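You operate a simulated robot arm through the tools that you are given. There is no shell and no other tool.

You run a simulated robot arm. Do the job below in one go: nothing can be reset, and whatever is moved stays where it is left.

Task
Empty the older bag of sugar into the wide jar and seal it. Set down upright: what you pick out.

It is judged by the outcome, as a careful person would: the job done as asked, and still so three seconds after it is handed in. It fails if anything else is knocked over, pushed out of place, dropped, spilled or broken. Lids that push on must go on centred and level and be pressed home; caps that screw on are set level and turned clockwise until they are tight.

Robot
A 7-joint arm with a two-finger parallel gripper, fixed in place. Base frame: the origin is at the foot of the arm, x ahead of it, y to its left, z up; the work surface is at about z = 92. Lengths are in cm, angles in degrees, forces in N, time in s.
With the tool pointing down near the work surface it reaches from about 20 to 74 cm from the base axis. Its first joint turns from -166.0 to 166.0 degrees. Payload 1.57 kg.
Tool frame: the origin (TCP) lies between the finger pads and is the grasp point; the fingertips stand 3 cm ahead of it; z points along the fingers, y is the line along which they close. Largest opening 11 cm; finger width 2.4, thickness 1.2; the body of the gripper, 4.8 by 11.2 cm, starts 7.8 cm behind the TCP.
Orientation is that of the tool frame in the base frame, as [roll, pitch, yaw] about the fixed x, y, z axes, in that order (R = Rz(yaw) Ry(pitch) Rx(roll)). With the fingers straight down and closing along the base's y, the tool's x points along the base's -x, its y along +y and its z along -z.

Tools
- The arm moves only by the tool servo_tool. Its argument "moves" is text: rows parted by semicolons, each of 7 numbers parted by spaces: the opening, from 0 (shut) to 1 (fully open), then the shift along the tool's x, y, z in m, then the turn, a rotation vector about the tool's x, y, z in degrees. In form: grip dx dy dz wx wy wz; .... A call has 1 to 20 rows; each row is the pose to reach, as a shift and turn from the pose commanded when the call began, along the tool's axes at that moment. Rows are played at 5 a second. More than 5 cm and 8.6 degrees between two rows, or a gripper value outside its range, and nothing of the call is played. A pose out of reach is approached as far as the arm can. The call stops where the force on the tool passes 40 N (or 10 N more than at its start, if that is more) or the arm is blocked; 0.2 s more then pass. Each finger travels about 4.5 cm/s and halts on what it meets, pressing with about 24 N; the grip force reading is that of the motor and also rises with nothing between the fingers. The clock runs only during rows and for 0.2 s after the last one: add rows that repeat a pose to give the fingers time. It gives the time, the measured TCP pose, the force on the tool (base axes), the opening and the grip force at its end, in the units of the frame above (readings bear some noise), with the torque about the TCP (base axes, N m) and any sound that the robot's microphone picked up.
- Cameras (640 x 400 px; columns grow to the right, rows downward): "scene" is fixed at [3.95, 50.15, 167.07]; the picture's right is [-0.04, -1.00, 0.00], its down [-0.95, 0.03, -0.32] and it looks along [0.32, -0.01, -0.95] (base axes); focal length 245 px, centre (320, 200). "wrist" rides on the gripper at [7, 1.6, -14.1] in the tool frame; the picture's right is [-0.23, 0.97, 0.00], its down [-0.86, -0.20, -0.48] and it looks along [-0.47, -0.11, 0.88] (tool axes); focal length 222 px, centre (320, 200).
- camera(camera): a new picture of that camera. The clock stands still meanwhile.
- slide_trunk(by): slides the trunk up (or, below 0, down) by that many cm; the arm rides with it, the base frame stays. It gives what a move gives, with no picture.
- probe_pixels(camera, pixels): for up to 12 pixels [column, row] of the newest picture of that camera ("zoom" is the newest enlarged one), the place [x, y, z] in the base frame of the surface seen there, good to about 0.2 cm, but the place of the scene camera against the robot may be out by one fixed shift of up to 1.8 cm in any direction. The clock stands still meanwhile.
- zoom(camera, box): a new picture of the part [left, top, right, bottom] of that camera's present view, enlarged. The clock stands still meanwhile.
- sign_off(): hands the job in; it is judged then, once.

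Unless the task says otherwise, let go and move clear before handing in.

The tools are called after ">>>" as a command line: name --argument value ..., lists and objects as JSON in quotes. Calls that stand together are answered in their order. servo_tool: Moves the arm, as the interface text tells. Its arguments: {"type":"object","properties":{"moves":{"type":"string"}},"required":["moves"]} The other tools are called the same way: slide_trunk (by) slides the trunk up or down; camera (camera) takes a picture; probe_pixels (camera, pixels) gives the place of the surface under pixels of a picture; zoom (camera, box) takes an enlarged picture of a part of a camera's view; sign_off () hands the job in.

At the start:

```text
time: 0.0
eef_pos: [37.01, 19.21, 130.53]
tcp_rot: [179.8, 0.1, -180.0]
ft_force: [0.6, 0.2, -0.5]
torque: [-0.01, 0.02, -0.02]
width: 10.99
finger_force: 0.1
trunk travel left (down, up): [-52.5, 6.5]
```

scene: 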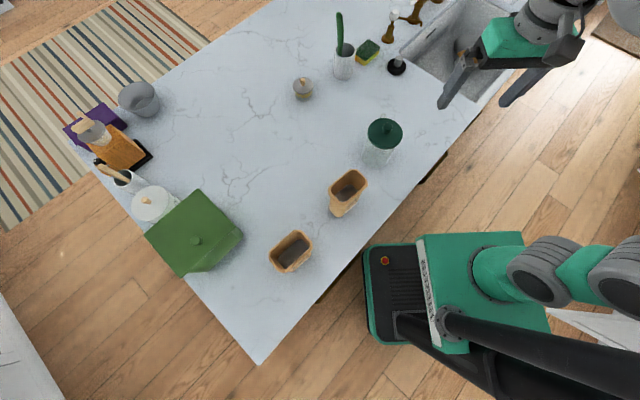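
wrist: 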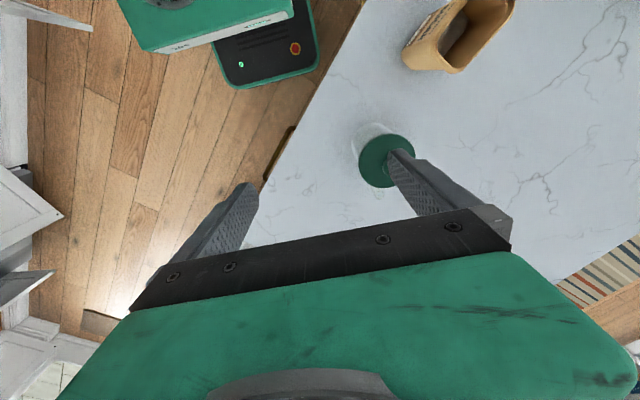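

The scene shows two open paper bags near (347,190) and (291,251), and a green-lidded jar near (384,135). I'll zoom in to read the labels and details.

>>> zoom --camera "scene" --box '[240, 100, 430, 290]'

>>> zoom --camera "scene" --box '[50, 60, 250, 280]'

>>> zoom --camera "scene" --box '[270, 0, 470, 120]'

>>> zoom --camera "wrist" --box '[320, 0, 640, 200]'

```text
2.11 times, centred on (335, 195) of scene
```

zoom: 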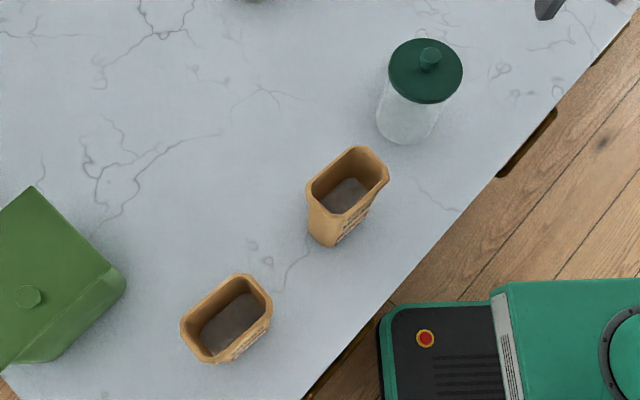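

```text
1.82 times, centred on (150, 170) of scene
```

zoom: 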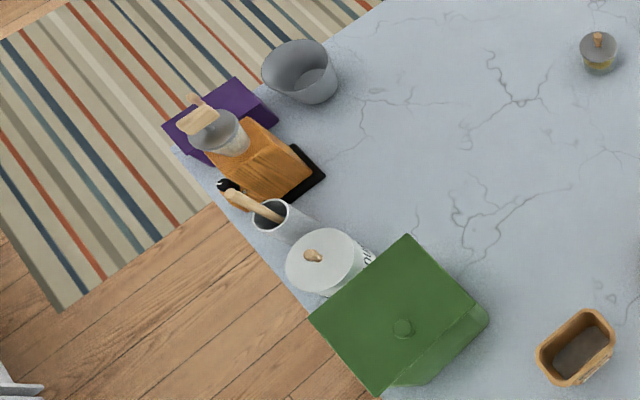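

```text
3.20 times, centred on (370, 60) of scene
```

zoom: 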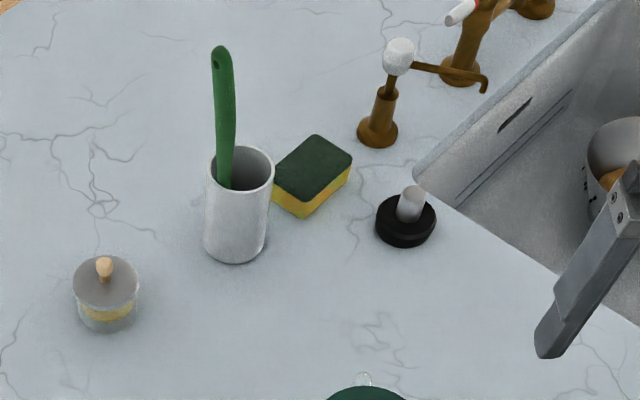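

```text
2.00 times, centred on (480, 100) of wrist
```

zoom: 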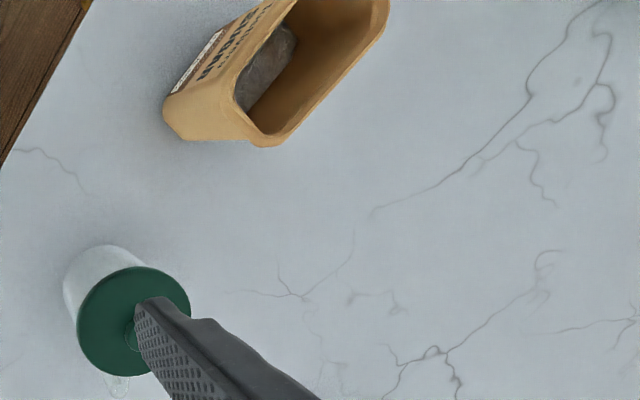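

The bags have text on their faces toward the robot side, and there are several jar-like containers. I'll probe places of these objects.

>>> camera --camera "scene"

>>> probe_pixels --camera "scene" --pixels '[[384, 132], [386, 120], [347, 175], [345, 215], [291, 237], [292, 268], [150, 203], [195, 241], [302, 86], [95, 133], [138, 98], [240, 200]]'

>>> probe_pixels --camera "scene" --pixels '[[260, 364], [330, 290], [420, 180], [445, 165], [343, 68], [397, 67], [400, 125], [375, 155], [330, 190], [365, 182], [272, 250], [310, 240]]'

```text
taken
```

scene: 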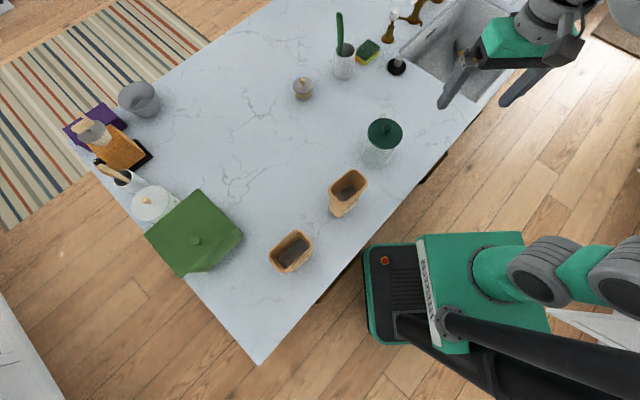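

```text
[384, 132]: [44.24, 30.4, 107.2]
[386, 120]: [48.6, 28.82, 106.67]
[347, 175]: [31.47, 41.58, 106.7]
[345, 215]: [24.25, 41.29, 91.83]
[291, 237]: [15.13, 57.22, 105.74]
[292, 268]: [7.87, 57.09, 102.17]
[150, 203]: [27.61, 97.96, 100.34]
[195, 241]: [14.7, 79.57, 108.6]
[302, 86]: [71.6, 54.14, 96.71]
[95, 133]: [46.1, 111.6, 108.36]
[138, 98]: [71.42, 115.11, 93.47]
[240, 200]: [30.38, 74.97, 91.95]
```

```text
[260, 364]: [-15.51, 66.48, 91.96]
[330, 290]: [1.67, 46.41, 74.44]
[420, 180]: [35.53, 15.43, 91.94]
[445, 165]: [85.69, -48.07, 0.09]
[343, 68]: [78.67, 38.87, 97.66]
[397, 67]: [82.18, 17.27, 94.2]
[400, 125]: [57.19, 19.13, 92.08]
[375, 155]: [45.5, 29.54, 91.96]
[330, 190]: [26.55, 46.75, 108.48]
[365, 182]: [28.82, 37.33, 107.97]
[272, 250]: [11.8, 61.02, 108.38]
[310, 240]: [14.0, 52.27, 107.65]
```

Both bags (tops ≈ z 108) and the green-lid jar at about (45,28) are reachable; I'll zoom tightly to read labels.

>>> zoom --camera "scene" --box '[325, 165, 373, 220]'

>>> zoom --camera "scene" --box '[265, 225, 317, 277]'

>>> zoom --camera "wrist" --box '[400, 0, 520, 75]'

>>> zoom --camera "scene" --box '[355, 110, 415, 170]'

>>> zoom --camera "scene" --box '[420, 0, 620, 120]'

>>> zoom --camera "scene" --box '[120, 170, 190, 230]'

>>> zoom --camera "scene" --box '[282, 65, 322, 105]'

```text
7.27 times, centred on (349, 192) of scene
```

zoom: 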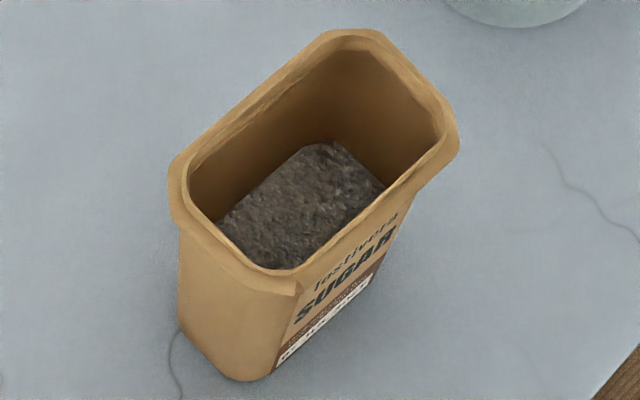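

```text
7.69 times, centred on (291, 251) of scene
```

zoom: 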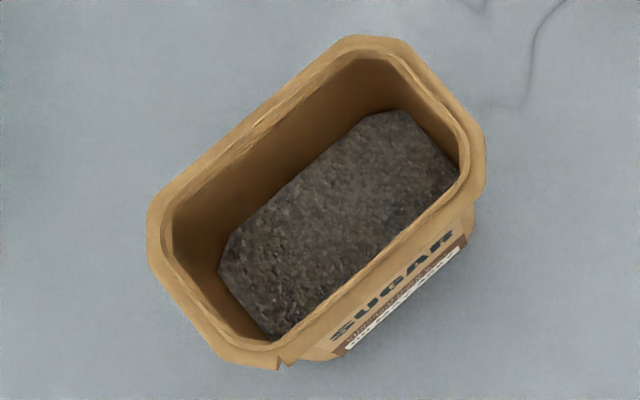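

```text
5.33 times, centred on (460, 38) of wrist
```

zoom: 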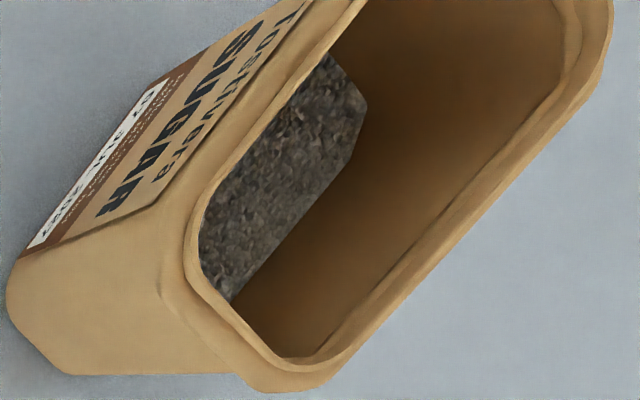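

```text
6.67 times, centred on (385, 140) of scene
```

zoom: 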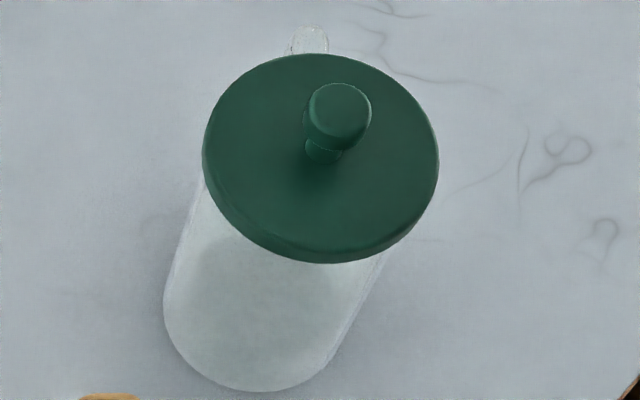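

```text
3.20 times, centred on (520, 60) of scene
```

zoom: 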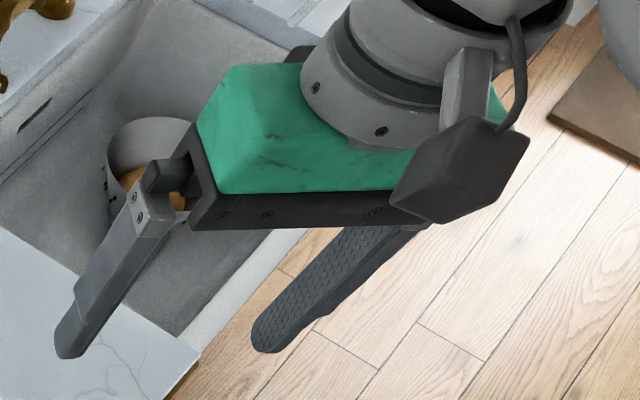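

```text
6.67 times, centred on (155, 200) of scene
```

zoom: 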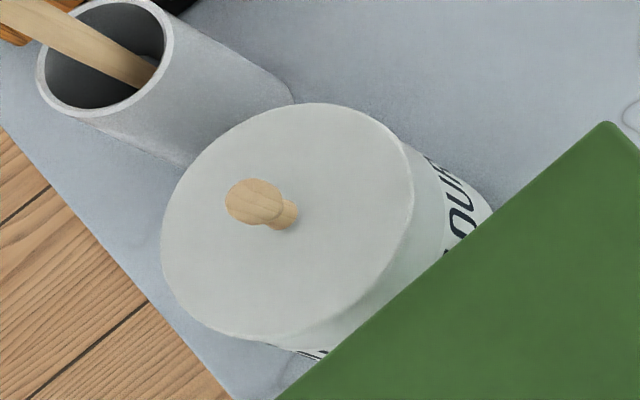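

```text
10.00 times, centred on (302, 85) of scene
```

zoom: 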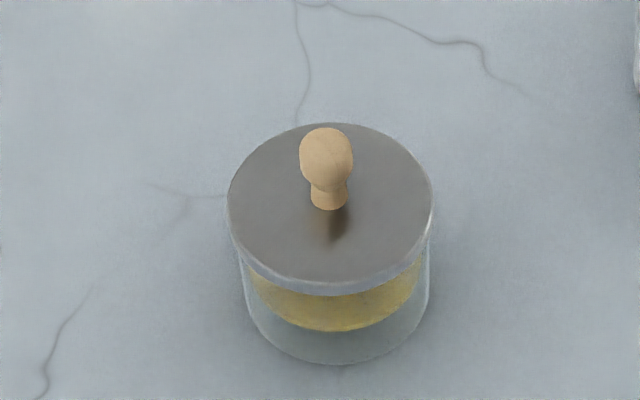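

Bag A's date strip is visible in the wrist picture (around 415–432, 15–45). I'll zoom further there.

>>> zoom --camera "wrist" --box '[400, 8, 440, 48]'

>>> zoom --camera "scene" --box '[289, 244, 309, 257]'

>>> zoom --camera "scene" --box '[343, 196, 363, 220]'

>>> zoom --camera "wrist" --box '[340, 110, 430, 200]'

```text
10.00 times, centred on (420, 28) of wrist
```

zoom: 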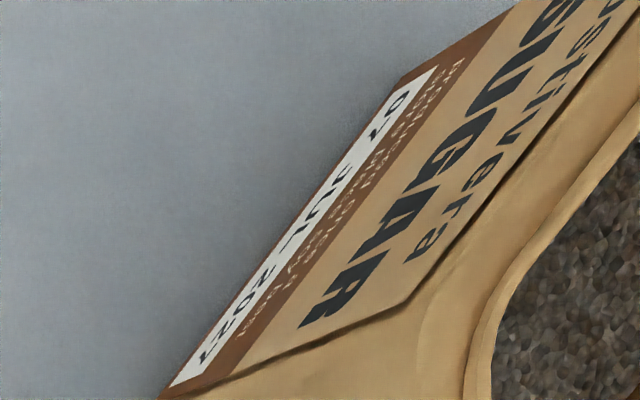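

```text
16.00 times, centred on (299, 250) of scene
```

zoom: 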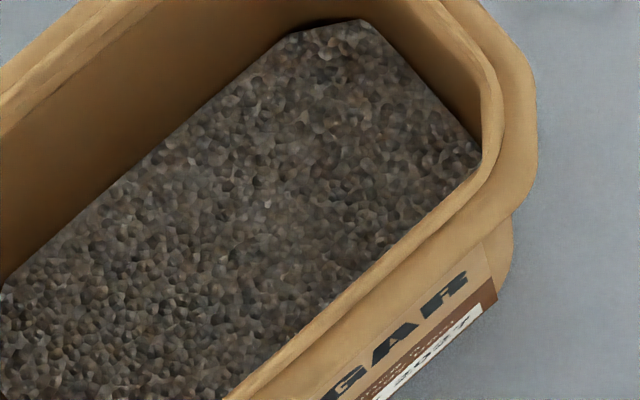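

```text
16.00 times, centred on (353, 208) of scene
```

zoom: 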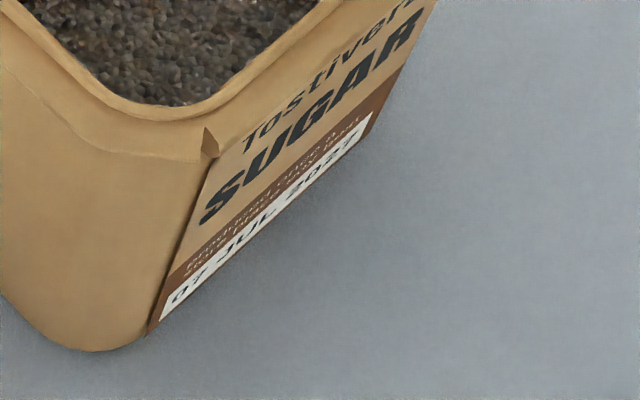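

```text
4.44 times, centred on (385, 155) of wrist
```

zoom: 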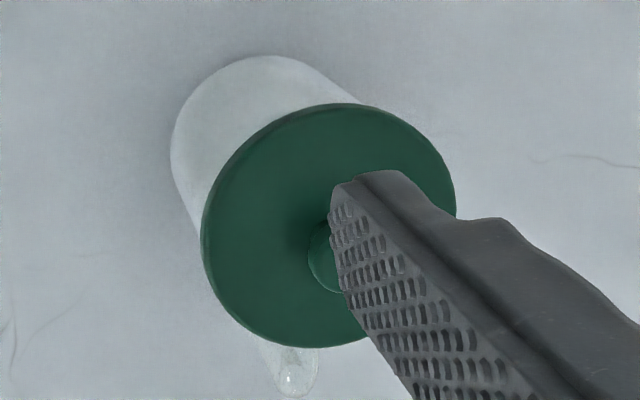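

Bag A reads "07 JUL 2027" with small print above it; bag B's date ends in 20?7. I'll swing the wrist camera to the robot side to read both labels squarely.

>>> servo_tool --moves "1 0.03 0.017 0.016 0 0 -4.5; 1 0.06 0.034 0.032 0 0 -9; 1 0.09 0.051 0.048 0 0 -13.5; 1 0.12 0.068 0.064 0 0 -18; 1 0.15 0.085 0.08 0 0 -22.5; 1 0.18 0.102 0.096 0 0 -27; 1 0.21 0.119 0.112 0 0 -31.5; 1 0.24 0.136 0.128 0 0 -36; 1 0.27 0.153 0.144 0 0 -40.5; 1 0.30 0.17 0.16 0 0 -45; 1 0.30 0.17 0.16 0 0 -45; 1 0.30 0.17 0.16 0 0 -45"

>>> camera --camera "wrist"

```text
time: 2.6
eef_pos: [6.81, 35.98, 114.3]
tcp_rot: [179.8, 0.0, -135.0]
ft_force: [0.7, -0.7, 0.2]
torque: [-0.01, -0.03, -0.01]
width: 11.0
finger_force: 0.1
trunk travel left (down, up): [-52.5, 6.5]
```

```text
taken
```

wrist: 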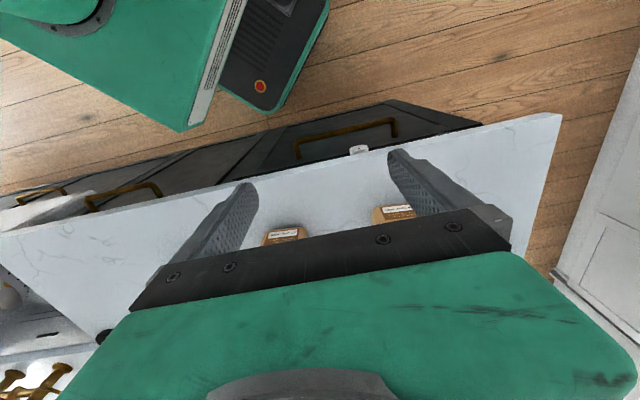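

The wrist picture is upside-down relative to outward; the two labels are visible at (395,211) and (283,235). I'll zoom on them.

>>> zoom --camera "wrist" --box '[370, 200, 420, 226]'

>>> zoom --camera "wrist" --box '[258, 222, 308, 248]'

>>> zoom --camera "wrist" --box '[340, 138, 380, 162]'

```text
12.80 times, centred on (395, 213) of wrist
```

zoom: 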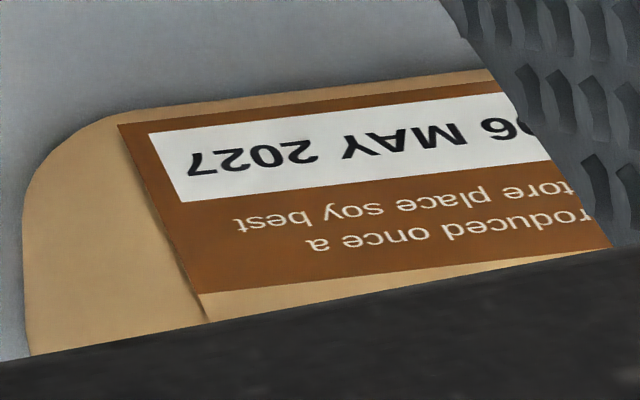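

```text
12.80 times, centred on (283, 235) of wrist
```

zoom: 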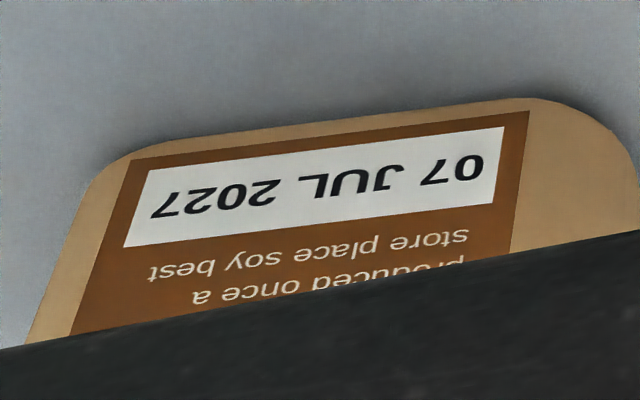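

```text
16.00 times, centred on (360, 150) of wrist
```

zoom: 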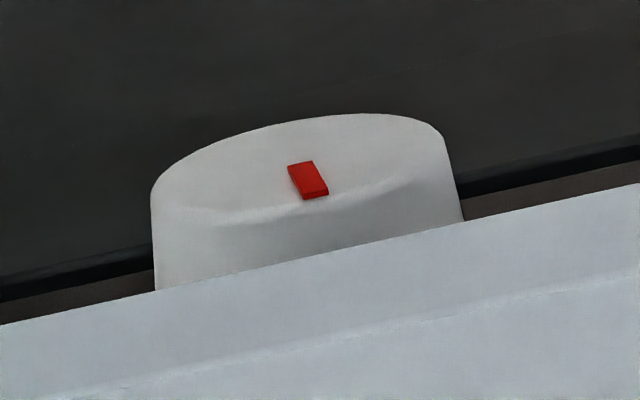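

Bag B (near (12,57)) reads "06 MAY 2027", earlier than bag A's "07 JUL 2027" with the same wording, so B is the older. Next I'll look at the green-lidded jar from the side with the wrist camera.

>>> servo_tool --moves "1 -0.01 -0.037 0 0 0 2; 1 -0.02 -0.074 0 0 0 4; 1 -0.03 -0.111 0 0 0 6; 1 -0.04 -0.148 0 0 0 8; 1 -0.05 -0.185 0 0 0 10; 1 -0.06 -0.222 0 0 0 12; 1 -0.07 -0.259 0 0 0 13; 1 -0.079 -0.291 0 0 0 13; 1 -0.079 -0.291 0 0 0 13"

>>> servo_tool --moves "1 0 0 0 0 -8 0; 1 0 0 0 0 -16 0; 1 0 0 0.02 0 -24 0; 1 0 0 0.04 0 -32 0; 1 0 0 0.06 0 -40 0; 1 0 0 0.06 0 -40 0"

>>> camera --camera "wrist"

```text
time: 4.6
eef_pos: [33.4, 21.16, 114.49]
tcp_rot: [179.9, 0.0, -148.1]
ft_force: [-0.6, -0.4, 0.2]
torque: [-0.02, -0.03, -0.02]
width: 11.0
finger_force: 0.0
trunk travel left (down, up): [-52.5, 6.5]
```

```text
time: 6.0
eef_pos: [33.12, 21.25, 108.41]
tcp_rot: [179.9, 40.2, -148.2]
ft_force: [0.4, 0.0, 1.4]
torque: [0.02, -0.03, 0.01]
width: 11.01
finger_force: 0.2
trunk travel left (down, up): [-52.5, 6.5]
```

```text
taken
```

wrist: 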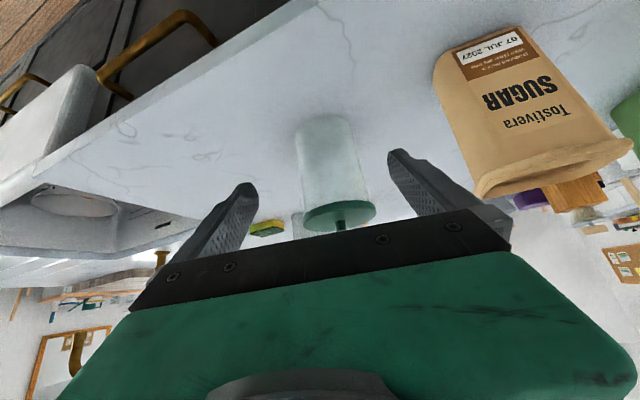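

The jar shows upside-down at (330,170), with bag A at right reading 07 JUL 2027. Zooming into the jar.

>>> zoom --camera "wrist" --box '[285, 105, 385, 240]'

>>> probe_pixels --camera "wrist" --pixels '[[340, 216], [340, 207], [310, 218], [372, 210], [330, 125], [335, 170], [325, 115], [340, 225]]'

>>> zoom --camera "wrist" --box '[430, 10, 640, 210]'

```text
2.96 times, centred on (335, 172) of wrist
```

zoom: 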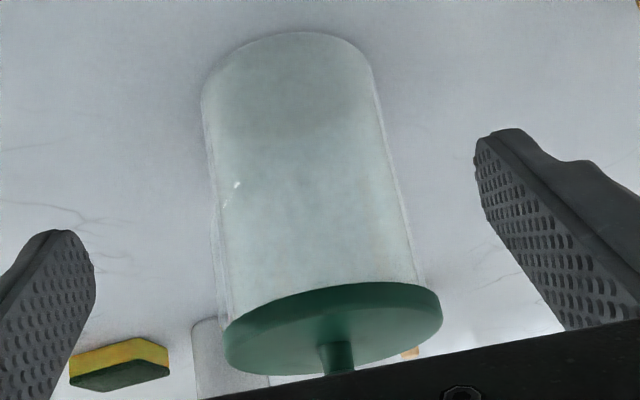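

```text
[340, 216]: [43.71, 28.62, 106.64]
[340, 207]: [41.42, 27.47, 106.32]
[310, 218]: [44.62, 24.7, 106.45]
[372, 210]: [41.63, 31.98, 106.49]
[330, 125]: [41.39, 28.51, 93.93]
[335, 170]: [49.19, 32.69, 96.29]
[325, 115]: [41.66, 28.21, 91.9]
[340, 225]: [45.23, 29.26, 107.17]
```

```text
2.00 times, centred on (535, 110) of wrist
```

zoom: 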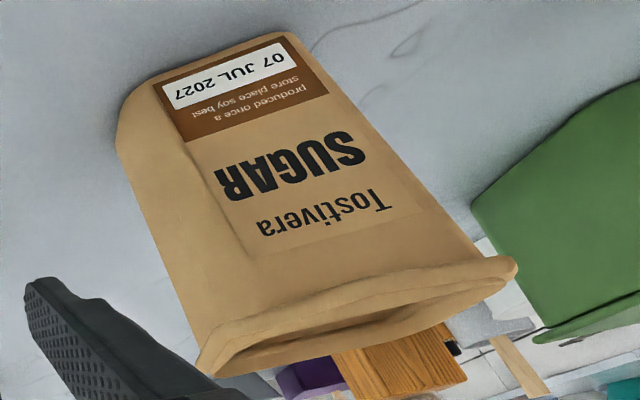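

The jar is empty clear glass, with a green knobbed lid whose top is at z≈106.5. Checking the scene again now that the arm has moved, and zooming on the clear bit behind the lid.

>>> camera --camera "scene"

>>> zoom --camera "scene" --box '[370, 0, 640, 170]'

>>> zoom --camera "wrist" --box '[300, 170, 340, 225]'

```text
taken
```

scene: 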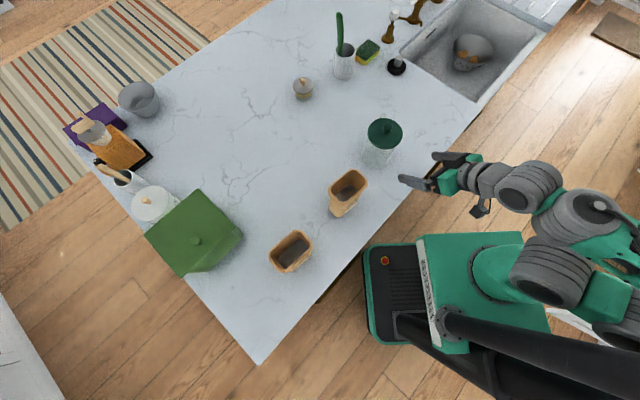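

```text
2.35 times, centred on (505, 85) of scene
```

zoom: 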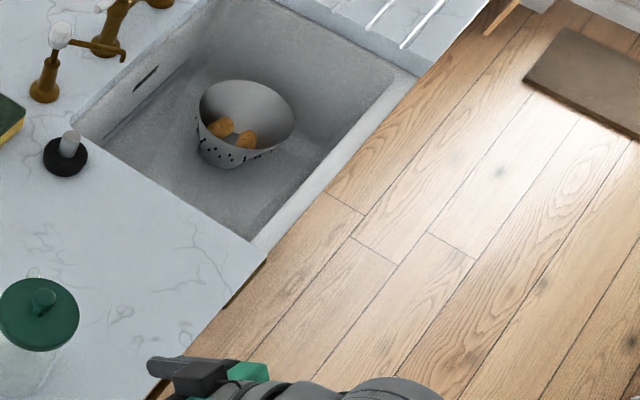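

```text
7.27 times, centred on (320, 198) of wrist
```

zoom: 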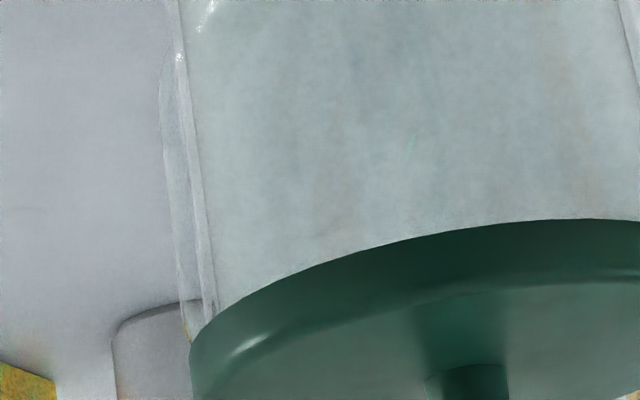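

The jar has a clear glass handle on its far (+x) side; the lid is a push-on type with a knob. I'll raise and straighten the tool, then go above the jar to locate the knob precisely.

>>> servo_tool --moves "1 -0.02 0 -0.024 0 8 0; 1 -0.04 0 -0.048 0 16 0; 1 -0.06 0 -0.071 0 24 0; 1 -0.08 0 -0.095 0 32 0; 1 -0.09 0 -0.107 0 40 0; 1 -0.09 0 -0.107 0 40 0"

>>> servo_tool --moves "1 -0.04 0 0 0 0 0; 1 -0.08 0 0 0 0 0; 1 -0.12 0 0 0 0 0; 1 -0.141 0 0 0 0 0; 1 -0.141 0 0 0 0 0"

>>> camera --camera "wrist"

```text
time: 7.4
eef_pos: [33.44, 21.05, 122.43]
tcp_rot: [180.0, -0.1, -148.0]
ft_force: [-0.2, 0.2, -0.1]
torque: [-0.02, -0.02, -0.04]
width: 10.98
finger_force: 0.1
trunk travel left (down, up): [-52.5, 6.5]
```

```text
time: 8.6
eef_pos: [45.23, 28.58, 122.49]
tcp_rot: [179.9, 0.0, -147.9]
ft_force: [0.4, -0.6, -0.6]
torque: [0.02, 0.0, -0.01]
width: 10.99
finger_force: 0.1
trunk travel left (down, up): [-52.5, 6.5]
```

```text
taken
```

wrist: 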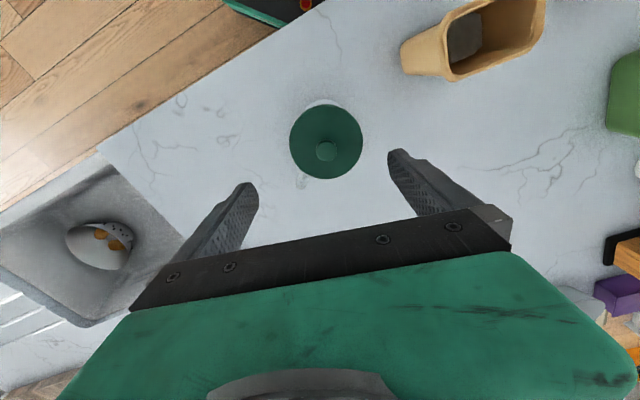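

The lid is now at (326,143) with the knob at (327,151). I'll zoom and probe the lid edges and knob.

>>> zoom --camera "wrist" --box '[276, 90, 376, 200]'

>>> probe_pixels --camera "wrist" --pixels '[[327, 151], [322, 148], [332, 154], [292, 143], [360, 143], [326, 110], [326, 176], [310, 125], [345, 125], [302, 182], [327, 100], [327, 146]]'

>>> camera --camera "scene"

```text
3.64 times, centred on (326, 145) of wrist
```

zoom: 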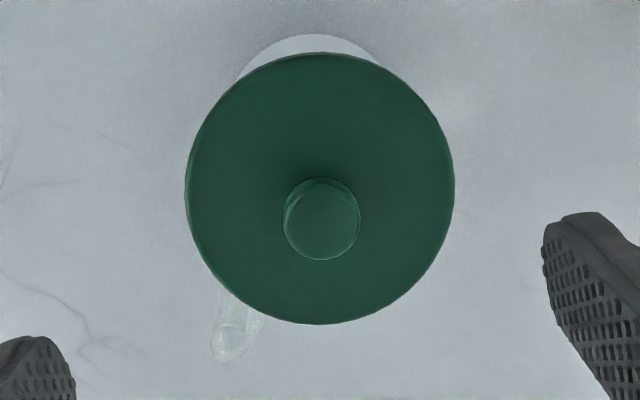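

```text
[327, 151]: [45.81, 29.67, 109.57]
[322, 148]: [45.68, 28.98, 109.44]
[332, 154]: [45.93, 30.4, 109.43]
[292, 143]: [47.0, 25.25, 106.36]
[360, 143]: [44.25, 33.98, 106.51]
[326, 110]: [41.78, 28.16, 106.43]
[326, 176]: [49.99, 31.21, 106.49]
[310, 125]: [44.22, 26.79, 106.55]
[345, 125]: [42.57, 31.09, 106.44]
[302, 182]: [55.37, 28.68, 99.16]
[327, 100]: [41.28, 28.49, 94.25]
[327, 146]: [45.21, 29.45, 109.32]
```

```text
taken
```

scene: 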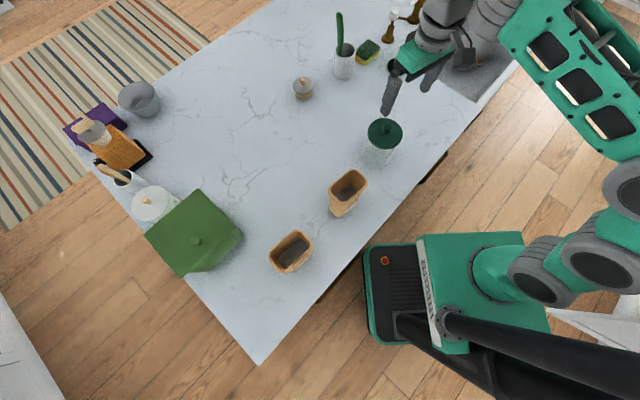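

Lid centre is about (45.75, 29.65), plate top z≈106.5, knob top z≈109.5. I'll descend around the knob to TCP z≈110 with open fingers.

>>> servo_tool --moves "1 -0.010 0.006 0.02 0 0 0; 1 -0.010 0.006 0.05 0 0 0; 1 -0.010 0.006 0.08 0 0 0; 1 -0.010 0.006 0.105 0 0 0; 1 -0.010 0.006 0.122 0 0 0; 1 -0.010 0.006 0.122 0 0 0"

>>> camera --camera "wrist"

```text
time: 10.0
eef_pos: [45.89, 29.82, 110.46]
tcp_rot: [179.9, 0.0, -148.0]
ft_force: [0.4, 0.4, 0.0]
torque: [0.01, -0.01, 0.0]
width: 11.01
finger_force: 0.0
trunk travel left (down, up): [-52.5, 6.5]
```

```text
taken
```

wrist: 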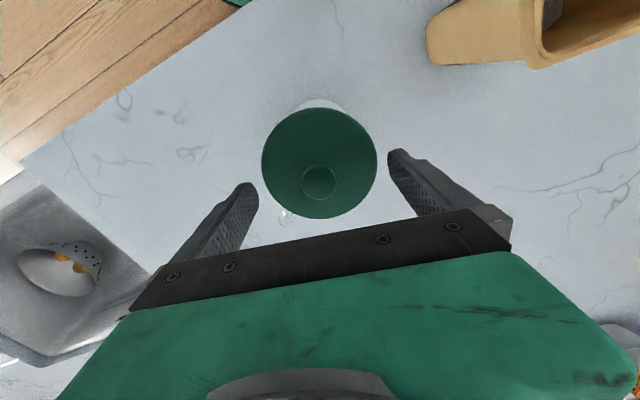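

The knob is nearly centred; a quick probe to fine-tune before closing.

>>> probe_pixels --camera "wrist" --pixels '[[319, 182], [304, 182], [335, 182], [319, 168], [319, 197], [263, 160], [376, 160], [318, 112], [319, 216]]'

```text
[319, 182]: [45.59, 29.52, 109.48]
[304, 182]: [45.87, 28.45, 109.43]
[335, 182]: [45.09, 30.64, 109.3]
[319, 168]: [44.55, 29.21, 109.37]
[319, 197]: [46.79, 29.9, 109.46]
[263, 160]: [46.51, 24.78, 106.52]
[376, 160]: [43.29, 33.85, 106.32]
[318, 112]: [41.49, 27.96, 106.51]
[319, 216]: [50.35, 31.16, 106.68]
```

Knob centre is (45.55, 29.5); shift 0.45 cm back, then close on the knob.

>>> servo_tool --moves "1 0.0045 -0.001 0.003 0 0 0; 0.6 0.0045 -0.001 0.003 0 0 0; 0.3 0.0045 -0.001 0.003 0 0 0; 0 0.0045 -0.001 0.003 0 0 0; 0 0.0045 -0.001 0.003 0 0 0; 0 0.0045 -0.001 0.003 0 0 0; 0 0.0045 -0.001 0.003 0 0 0; 0 0.0045 -0.001 0.003 0 0 0; 0 0.0045 -0.001 0.003 0 0 0"

```text
time: 12.0
eef_pos: [45.34, 29.48, 110.18]
tcp_rot: [179.9, 0.0, -148.1]
ft_force: [1.0, -1.0, -0.1]
torque: [-0.03, -0.02, 0.0]
width: 2.49
finger_force: 24.3
trunk travel left (down, up): [-52.5, 6.5]
```

Gripped the knob (2.49 cm, 24 N). Now a slow lift of 1.5 cm, watching the force.

>>> servo_tool --moves "0 0 0 -0.003 0 0 0; 0 0 0 -0.006 0 0 0; 0 0 0 -0.010 0 0 0; 0 0 0 -0.015 0 0 0; 0 0 0 -0.015 0 0 0"

>>> zoom --camera "scene" --box '[345, 90, 425, 170]'

>>> camera --camera "wrist"

```text
time: 13.2
eef_pos: [45.47, 29.32, 111.59]
tcp_rot: [179.9, 0.0, -148.0]
ft_force: [0.1, -0.6, -1.1]
torque: [0.01, 0.0, 0.0]
width: 2.54
finger_force: 24.1
trunk travel left (down, up): [-52.5, 6.5]
heard: snap
```

```text
5.00 times, centred on (385, 130) of scene
```

zoom: 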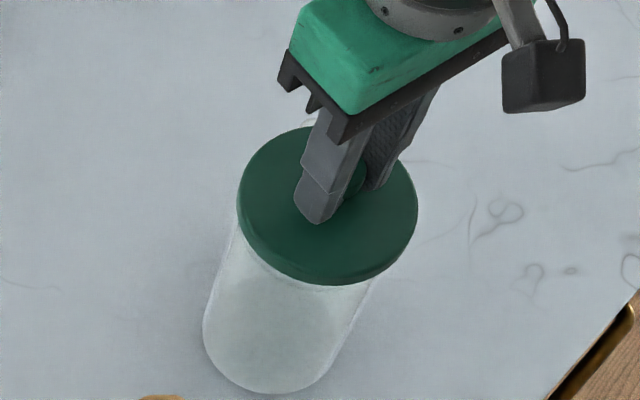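

```text
taken
```

wrist: 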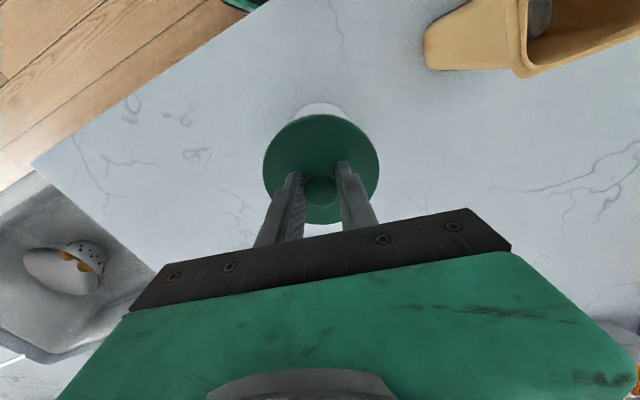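

A "snap" was heard and the force is about −1 N, so the lid popped free. I'll lift it well clear and check underneath.

>>> servo_tool --moves "0 0 0 -0.02 0 0 0; 0 0 0 -0.05 0 0 0; 0 0 0 -0.08 0 0 0; 0 0 0 -0.08 0 0 0"

>>> camera --camera "scene"

>>> zoom --camera "scene" --box '[345, 80, 435, 170]'

>>> camera --camera "wrist"

```text
time: 14.2
eef_pos: [45.28, 29.21, 119.53]
tcp_rot: [-180.0, 0.0, -148.0]
ft_force: [0.1, 0.6, -0.1]
torque: [0.0, -0.03, -0.02]
width: 2.52
finger_force: 24.4
trunk travel left (down, up): [-52.5, 6.5]
```

```text
taken
```

scene: 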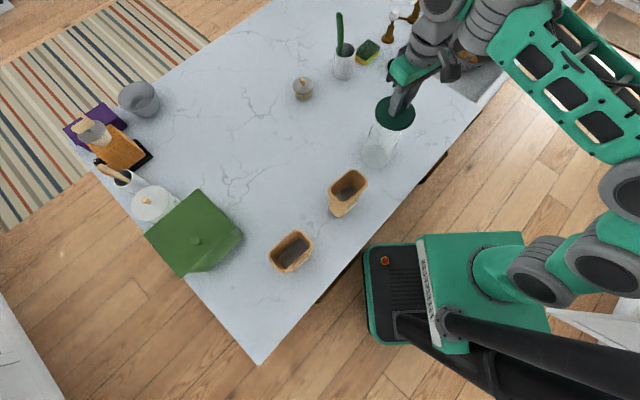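

```text
4.44 times, centred on (390, 125) of scene
```

zoom: 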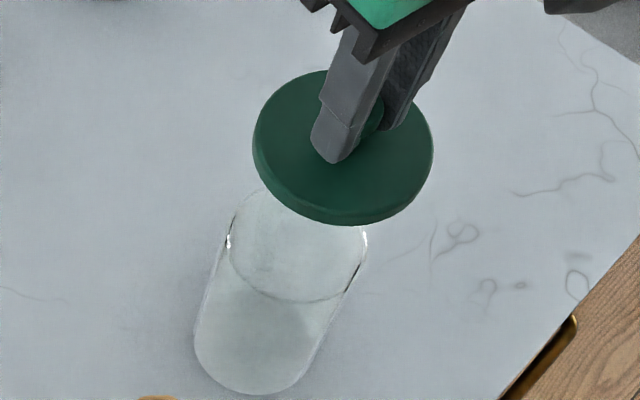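

```text
taken
```

wrist: 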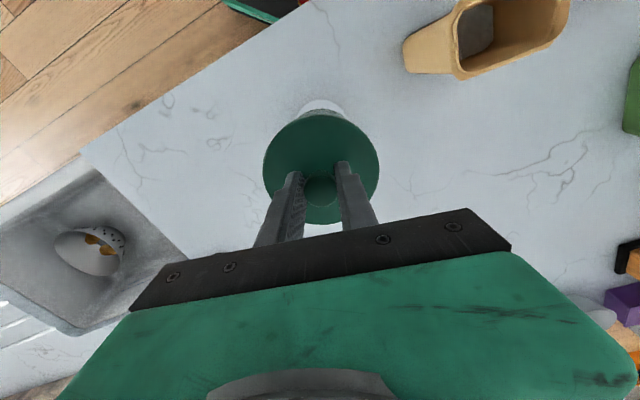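

The lid is off and the jar is open and unmoved. I'll carry the lid to the free counter at about (60,16) and lower it partway.

>>> servo_tool --moves "0 -0.01 -0.035 0 0 0 0; 0 -0.02 -0.07 0 0 0 0; 0 -0.03 -0.105 0 0 0 0; 0 -0.04 -0.14 0 0 0 0; 0 -0.055 -0.19 0 0 0 0; 0 -0.055 -0.19 0.04 0 0 0; 0 -0.055 -0.19 0.08 0 0 0; 0 -0.055 -0.19 0.12 0 0 0; 0 -0.055 -0.19 0.17 0 0 0; 0 -0.055 -0.19 0.17 0 0 0"

>>> camera --camera "scene"

>>> zoom --camera "scene" --box '[380, 50, 500, 170]'

>>> camera --camera "wrist"

```text
refused: row 5 steps farther than a row can; nothing moved
```

```text
taken
```

scene: 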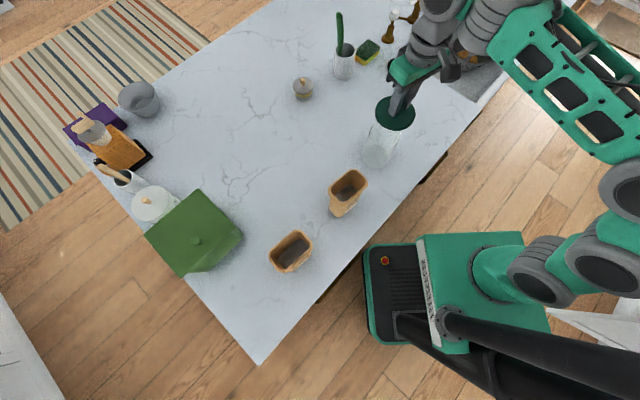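

```text
3.33 times, centred on (440, 110) of scene
```

zoom: 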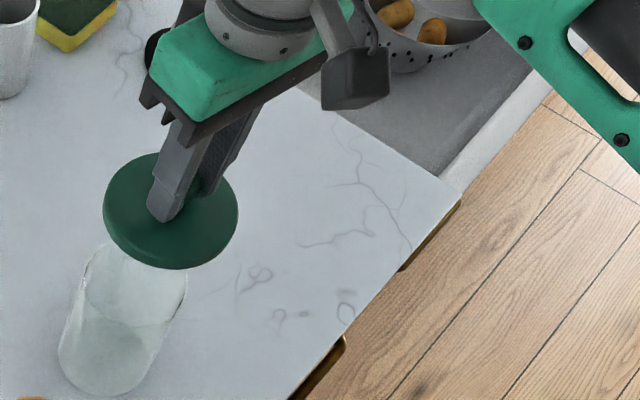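

```text
taken
```

wrist: 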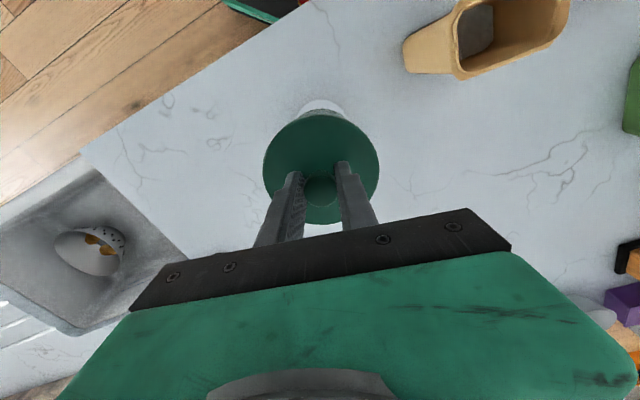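

The call was refused for step size only; nothing moved. Repeating with smaller steps.

>>> servo_tool --moves "0 -0.01 -0.035 0 0 0 0; 0 -0.02 -0.07 0 0 0 0; 0 -0.03 -0.105 0 0 0 0; 0 -0.04 -0.14 0 0 0 0; 0 -0.05 -0.175 0 0 0 0; 0 -0.055 -0.19 0.02 0 0 0; 0 -0.055 -0.19 0.06 0 0 0; 0 -0.055 -0.19 0.10 0 0 0; 0 -0.055 -0.19 0.14 0 0 0; 0 -0.055 -0.19 0.17 0 0 0; 0 -0.055 -0.19 0.17 0 0 0"

>>> camera --camera "scene"

>>> zoom --camera "scene" --box '[360, 50, 480, 170]'

>>> camera --camera "wrist"

```text
time: 16.6
eef_pos: [60.43, 16.32, 102.64]
tcp_rot: [179.9, -0.1, -147.9]
ft_force: [0.5, -0.6, -0.1]
torque: [0.0, 0.0, -0.02]
width: 2.53
finger_force: 24.1
trunk travel left (down, up): [-52.5, 6.5]
```

```text
taken
```

scene: 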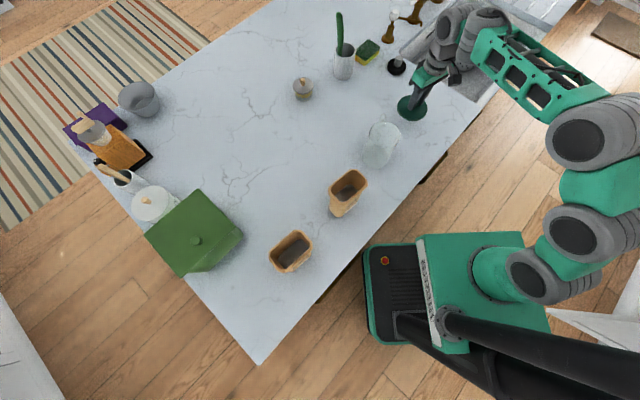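

```text
3.33 times, centred on (420, 110) of scene
```

zoom: 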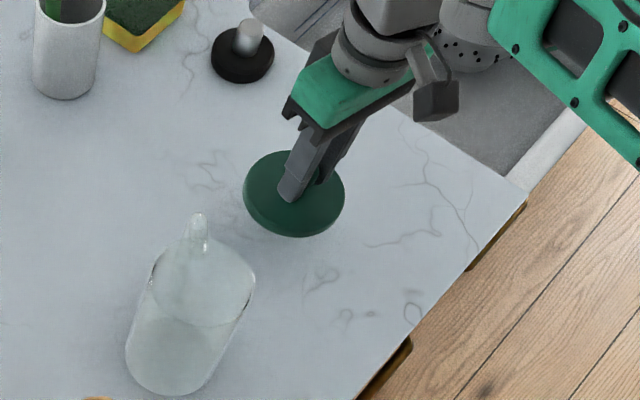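

```text
taken
```

wrist: 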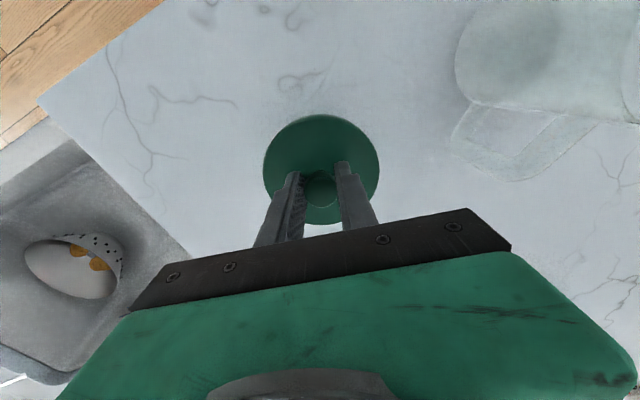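

The lid hovers over clear counter. Lowering slowly toward contact.

>>> servo_tool --moves "0 0 0 0.02 0 0 0; 0 0 0 0.035 0 0 0; 0 0 0 0.04 0 0 0; 0 0 0 0.043 0 0 0; 0 0 0 0.043 0 0 0"

>>> zoom --camera "scene" --box '[380, 70, 460, 150]'

```text
time: 17.8
eef_pos: [60.22, 16.37, 98.17]
tcp_rot: [179.9, -0.1, -148.0]
ft_force: [-0.8, -0.4, 0.8]
torque: [0.03, -0.01, 0.0]
width: 2.53
finger_force: 24.5
trunk travel left (down, up): [-52.5, 6.5]
```

```text
5.00 times, centred on (420, 110) of scene
```

zoom: 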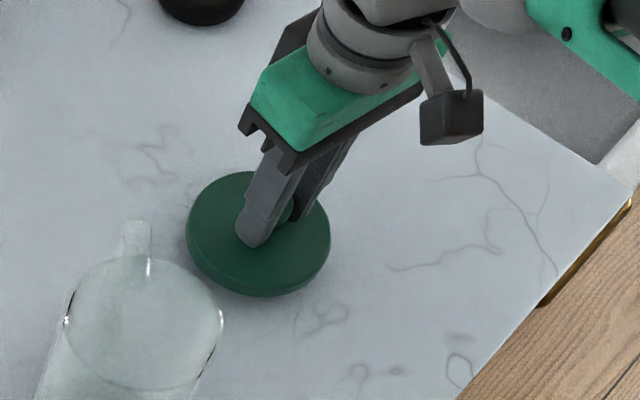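

No contact yet at TCP z 98.2. Continuing down in small steps.

>>> servo_tool --moves "0 0 0 0.004 0 0 0; 0 0 0 0.007 0 0 0; 0 0 0 0.01 0 0 0; 0 0 0 0.01 0 0 0"

```text
time: 18.8
eef_pos: [60.12, 16.44, 97.37]
tcp_rot: [179.9, 0.0, -148.0]
ft_force: [-0.1, -0.8, -0.1]
torque: [-0.01, 0.0, -0.03]
width: 2.52
finger_force: 24.3
trunk travel left (down, up): [-52.5, 6.5]
```

>>> servo_tool --moves "0 0 0 0.003 0 0 0; 0 0 0 0.005 0 0 0; 0 0 0 0.005 0 0 0"

>>> probe_pixels --camera "scene" --pixels '[[410, 118], [420, 112], [400, 108], [380, 145]]'

```text
time: 19.6
eef_pos: [59.99, 16.32, 96.66]
tcp_rot: [179.9, 0.0, -148.0]
ft_force: [0.0, -0.2, -0.8]
torque: [-0.03, -0.01, -0.03]
width: 2.54
finger_force: 23.9
trunk travel left (down, up): [-52.5, 6.5]
```

```text
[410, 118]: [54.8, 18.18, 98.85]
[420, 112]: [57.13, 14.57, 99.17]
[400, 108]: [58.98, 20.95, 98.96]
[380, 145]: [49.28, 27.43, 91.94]
```

>>> servo_tool --moves "0 0 0 0.002 0 0 0; 0 0 0 0.004 0 0 0; 0 0 0 0.004 0 0 0"

>>> zoom --camera "scene" --box '[380, 70, 460, 150]'

>>> camera --camera "wrist"

>>> probe_pixels --camera "wrist" --pixels '[[285, 150], [320, 140], [360, 150], [321, 187], [240, 120]]'

```text
time: 20.4
eef_pos: [60.1, 16.39, 96.62]
tcp_rot: [180.0, 0.3, -148.1]
ft_force: [1.3, 0.9, 10.4]
torque: [0.02, 0.04, -0.02]
width: 2.53
finger_force: 24.3
trunk travel left (down, up): [-52.5, 6.5]
```

```text
5.00 times, centred on (420, 110) of scene
```

zoom: 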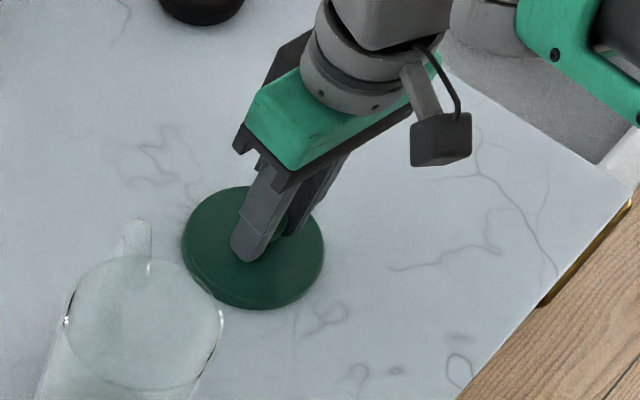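

```text
taken
```

wrist: 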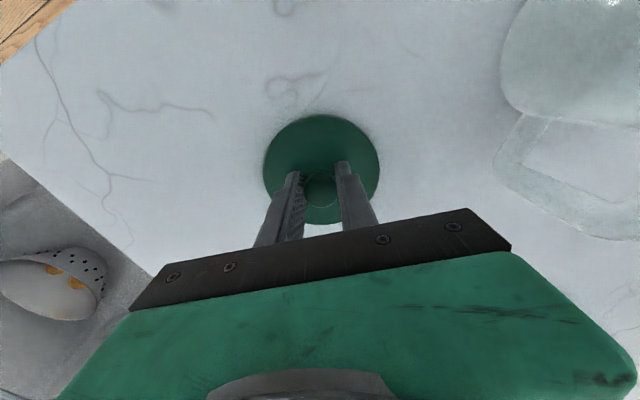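

```text
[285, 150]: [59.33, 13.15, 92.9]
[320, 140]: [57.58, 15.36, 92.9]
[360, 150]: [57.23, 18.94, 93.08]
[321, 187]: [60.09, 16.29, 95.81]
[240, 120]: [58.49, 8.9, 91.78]
```

Contact at 10 N with the lid flat on the counter (top z≈92.9). Easing off, opening, and lifting straight up.

>>> servo_tool --moves "0 0 0 -0.002 0 0 0; 0.2 0 0 -0.002 0 0 0; 0.4 0 0 -0.002 0 0 0; 0.5 0 0 -0.002 0 0 0; 0.5 0 0 -0.002 0 0 0; 0.5 0 0 -0.03 0 0 0; 0.5 0 0 -0.07 0 0 0; 0.5 0 0 -0.11 0 0 0; 0.5 0 0 -0.15 0 0 0; 0.5 0 0 -0.19 0 0 0; 0.5 0 0 -0.22 0 0 0; 0.5 0 0 -0.22 0 0 0"

>>> camera --camera "scene"

>>> camera --camera "wrist"

```text
time: 23.0
eef_pos: [60.06, 16.09, 118.25]
tcp_rot: [180.0, 0.0, -148.0]
ft_force: [0.2, 0.3, -0.4]
torque: [0.01, -0.01, 0.0]
width: 5.49
finger_force: 0.1
trunk travel left (down, up): [-52.5, 6.5]
```

```text
taken
```

scene: 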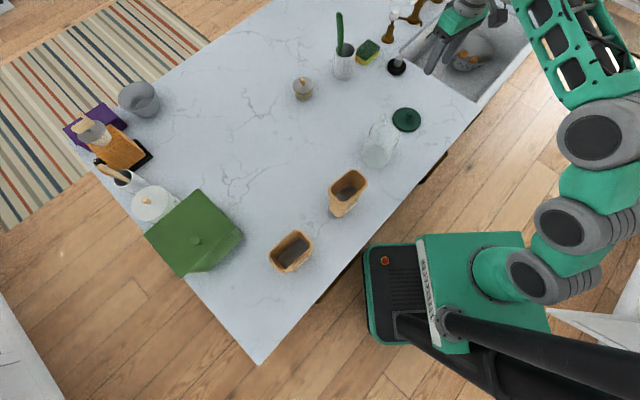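

```text
taken
```

wrist: 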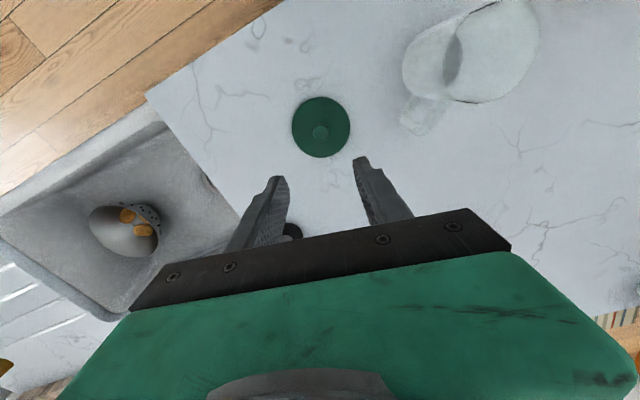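

The lid rests flat at (406,119). Now I'll check the jar mouth and both bags via zooms and calibrate the scene camera against the wrist.

>>> zoom --camera "wrist" --box '[390, 0, 560, 140]'

>>> zoom --camera "scene" --box '[350, 100, 430, 180]'

>>> probe_pixels --camera "wrist" --pixels '[[320, 132], [293, 127], [350, 127], [321, 98], [321, 156], [472, 10], [540, 35], [480, 102]]'

>>> probe_pixels --camera "scene" --pixels '[[407, 113], [393, 119], [419, 119], [406, 108], [406, 130], [382, 122], [366, 140]]'

```text
2.86 times, centred on (475, 70) of wrist
```

zoom: 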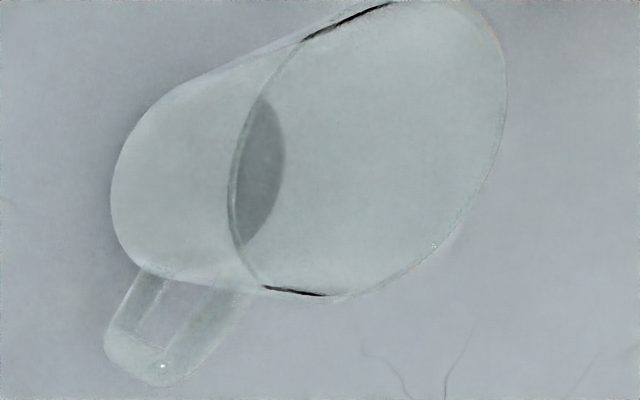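

```text
5.00 times, centred on (390, 140) of scene
```

zoom: 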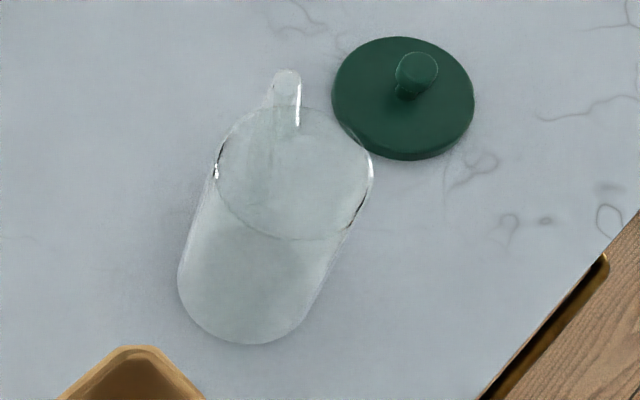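

```text
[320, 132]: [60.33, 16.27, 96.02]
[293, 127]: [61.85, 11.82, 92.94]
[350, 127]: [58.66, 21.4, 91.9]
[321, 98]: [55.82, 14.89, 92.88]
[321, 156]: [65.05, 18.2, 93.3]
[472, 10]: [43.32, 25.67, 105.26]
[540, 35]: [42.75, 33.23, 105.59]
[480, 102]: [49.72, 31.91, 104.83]
```

```text
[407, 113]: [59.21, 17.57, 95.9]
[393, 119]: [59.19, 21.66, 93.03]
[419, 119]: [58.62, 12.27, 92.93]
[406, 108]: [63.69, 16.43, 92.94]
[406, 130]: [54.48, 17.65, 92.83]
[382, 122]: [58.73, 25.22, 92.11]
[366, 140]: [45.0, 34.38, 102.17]
```

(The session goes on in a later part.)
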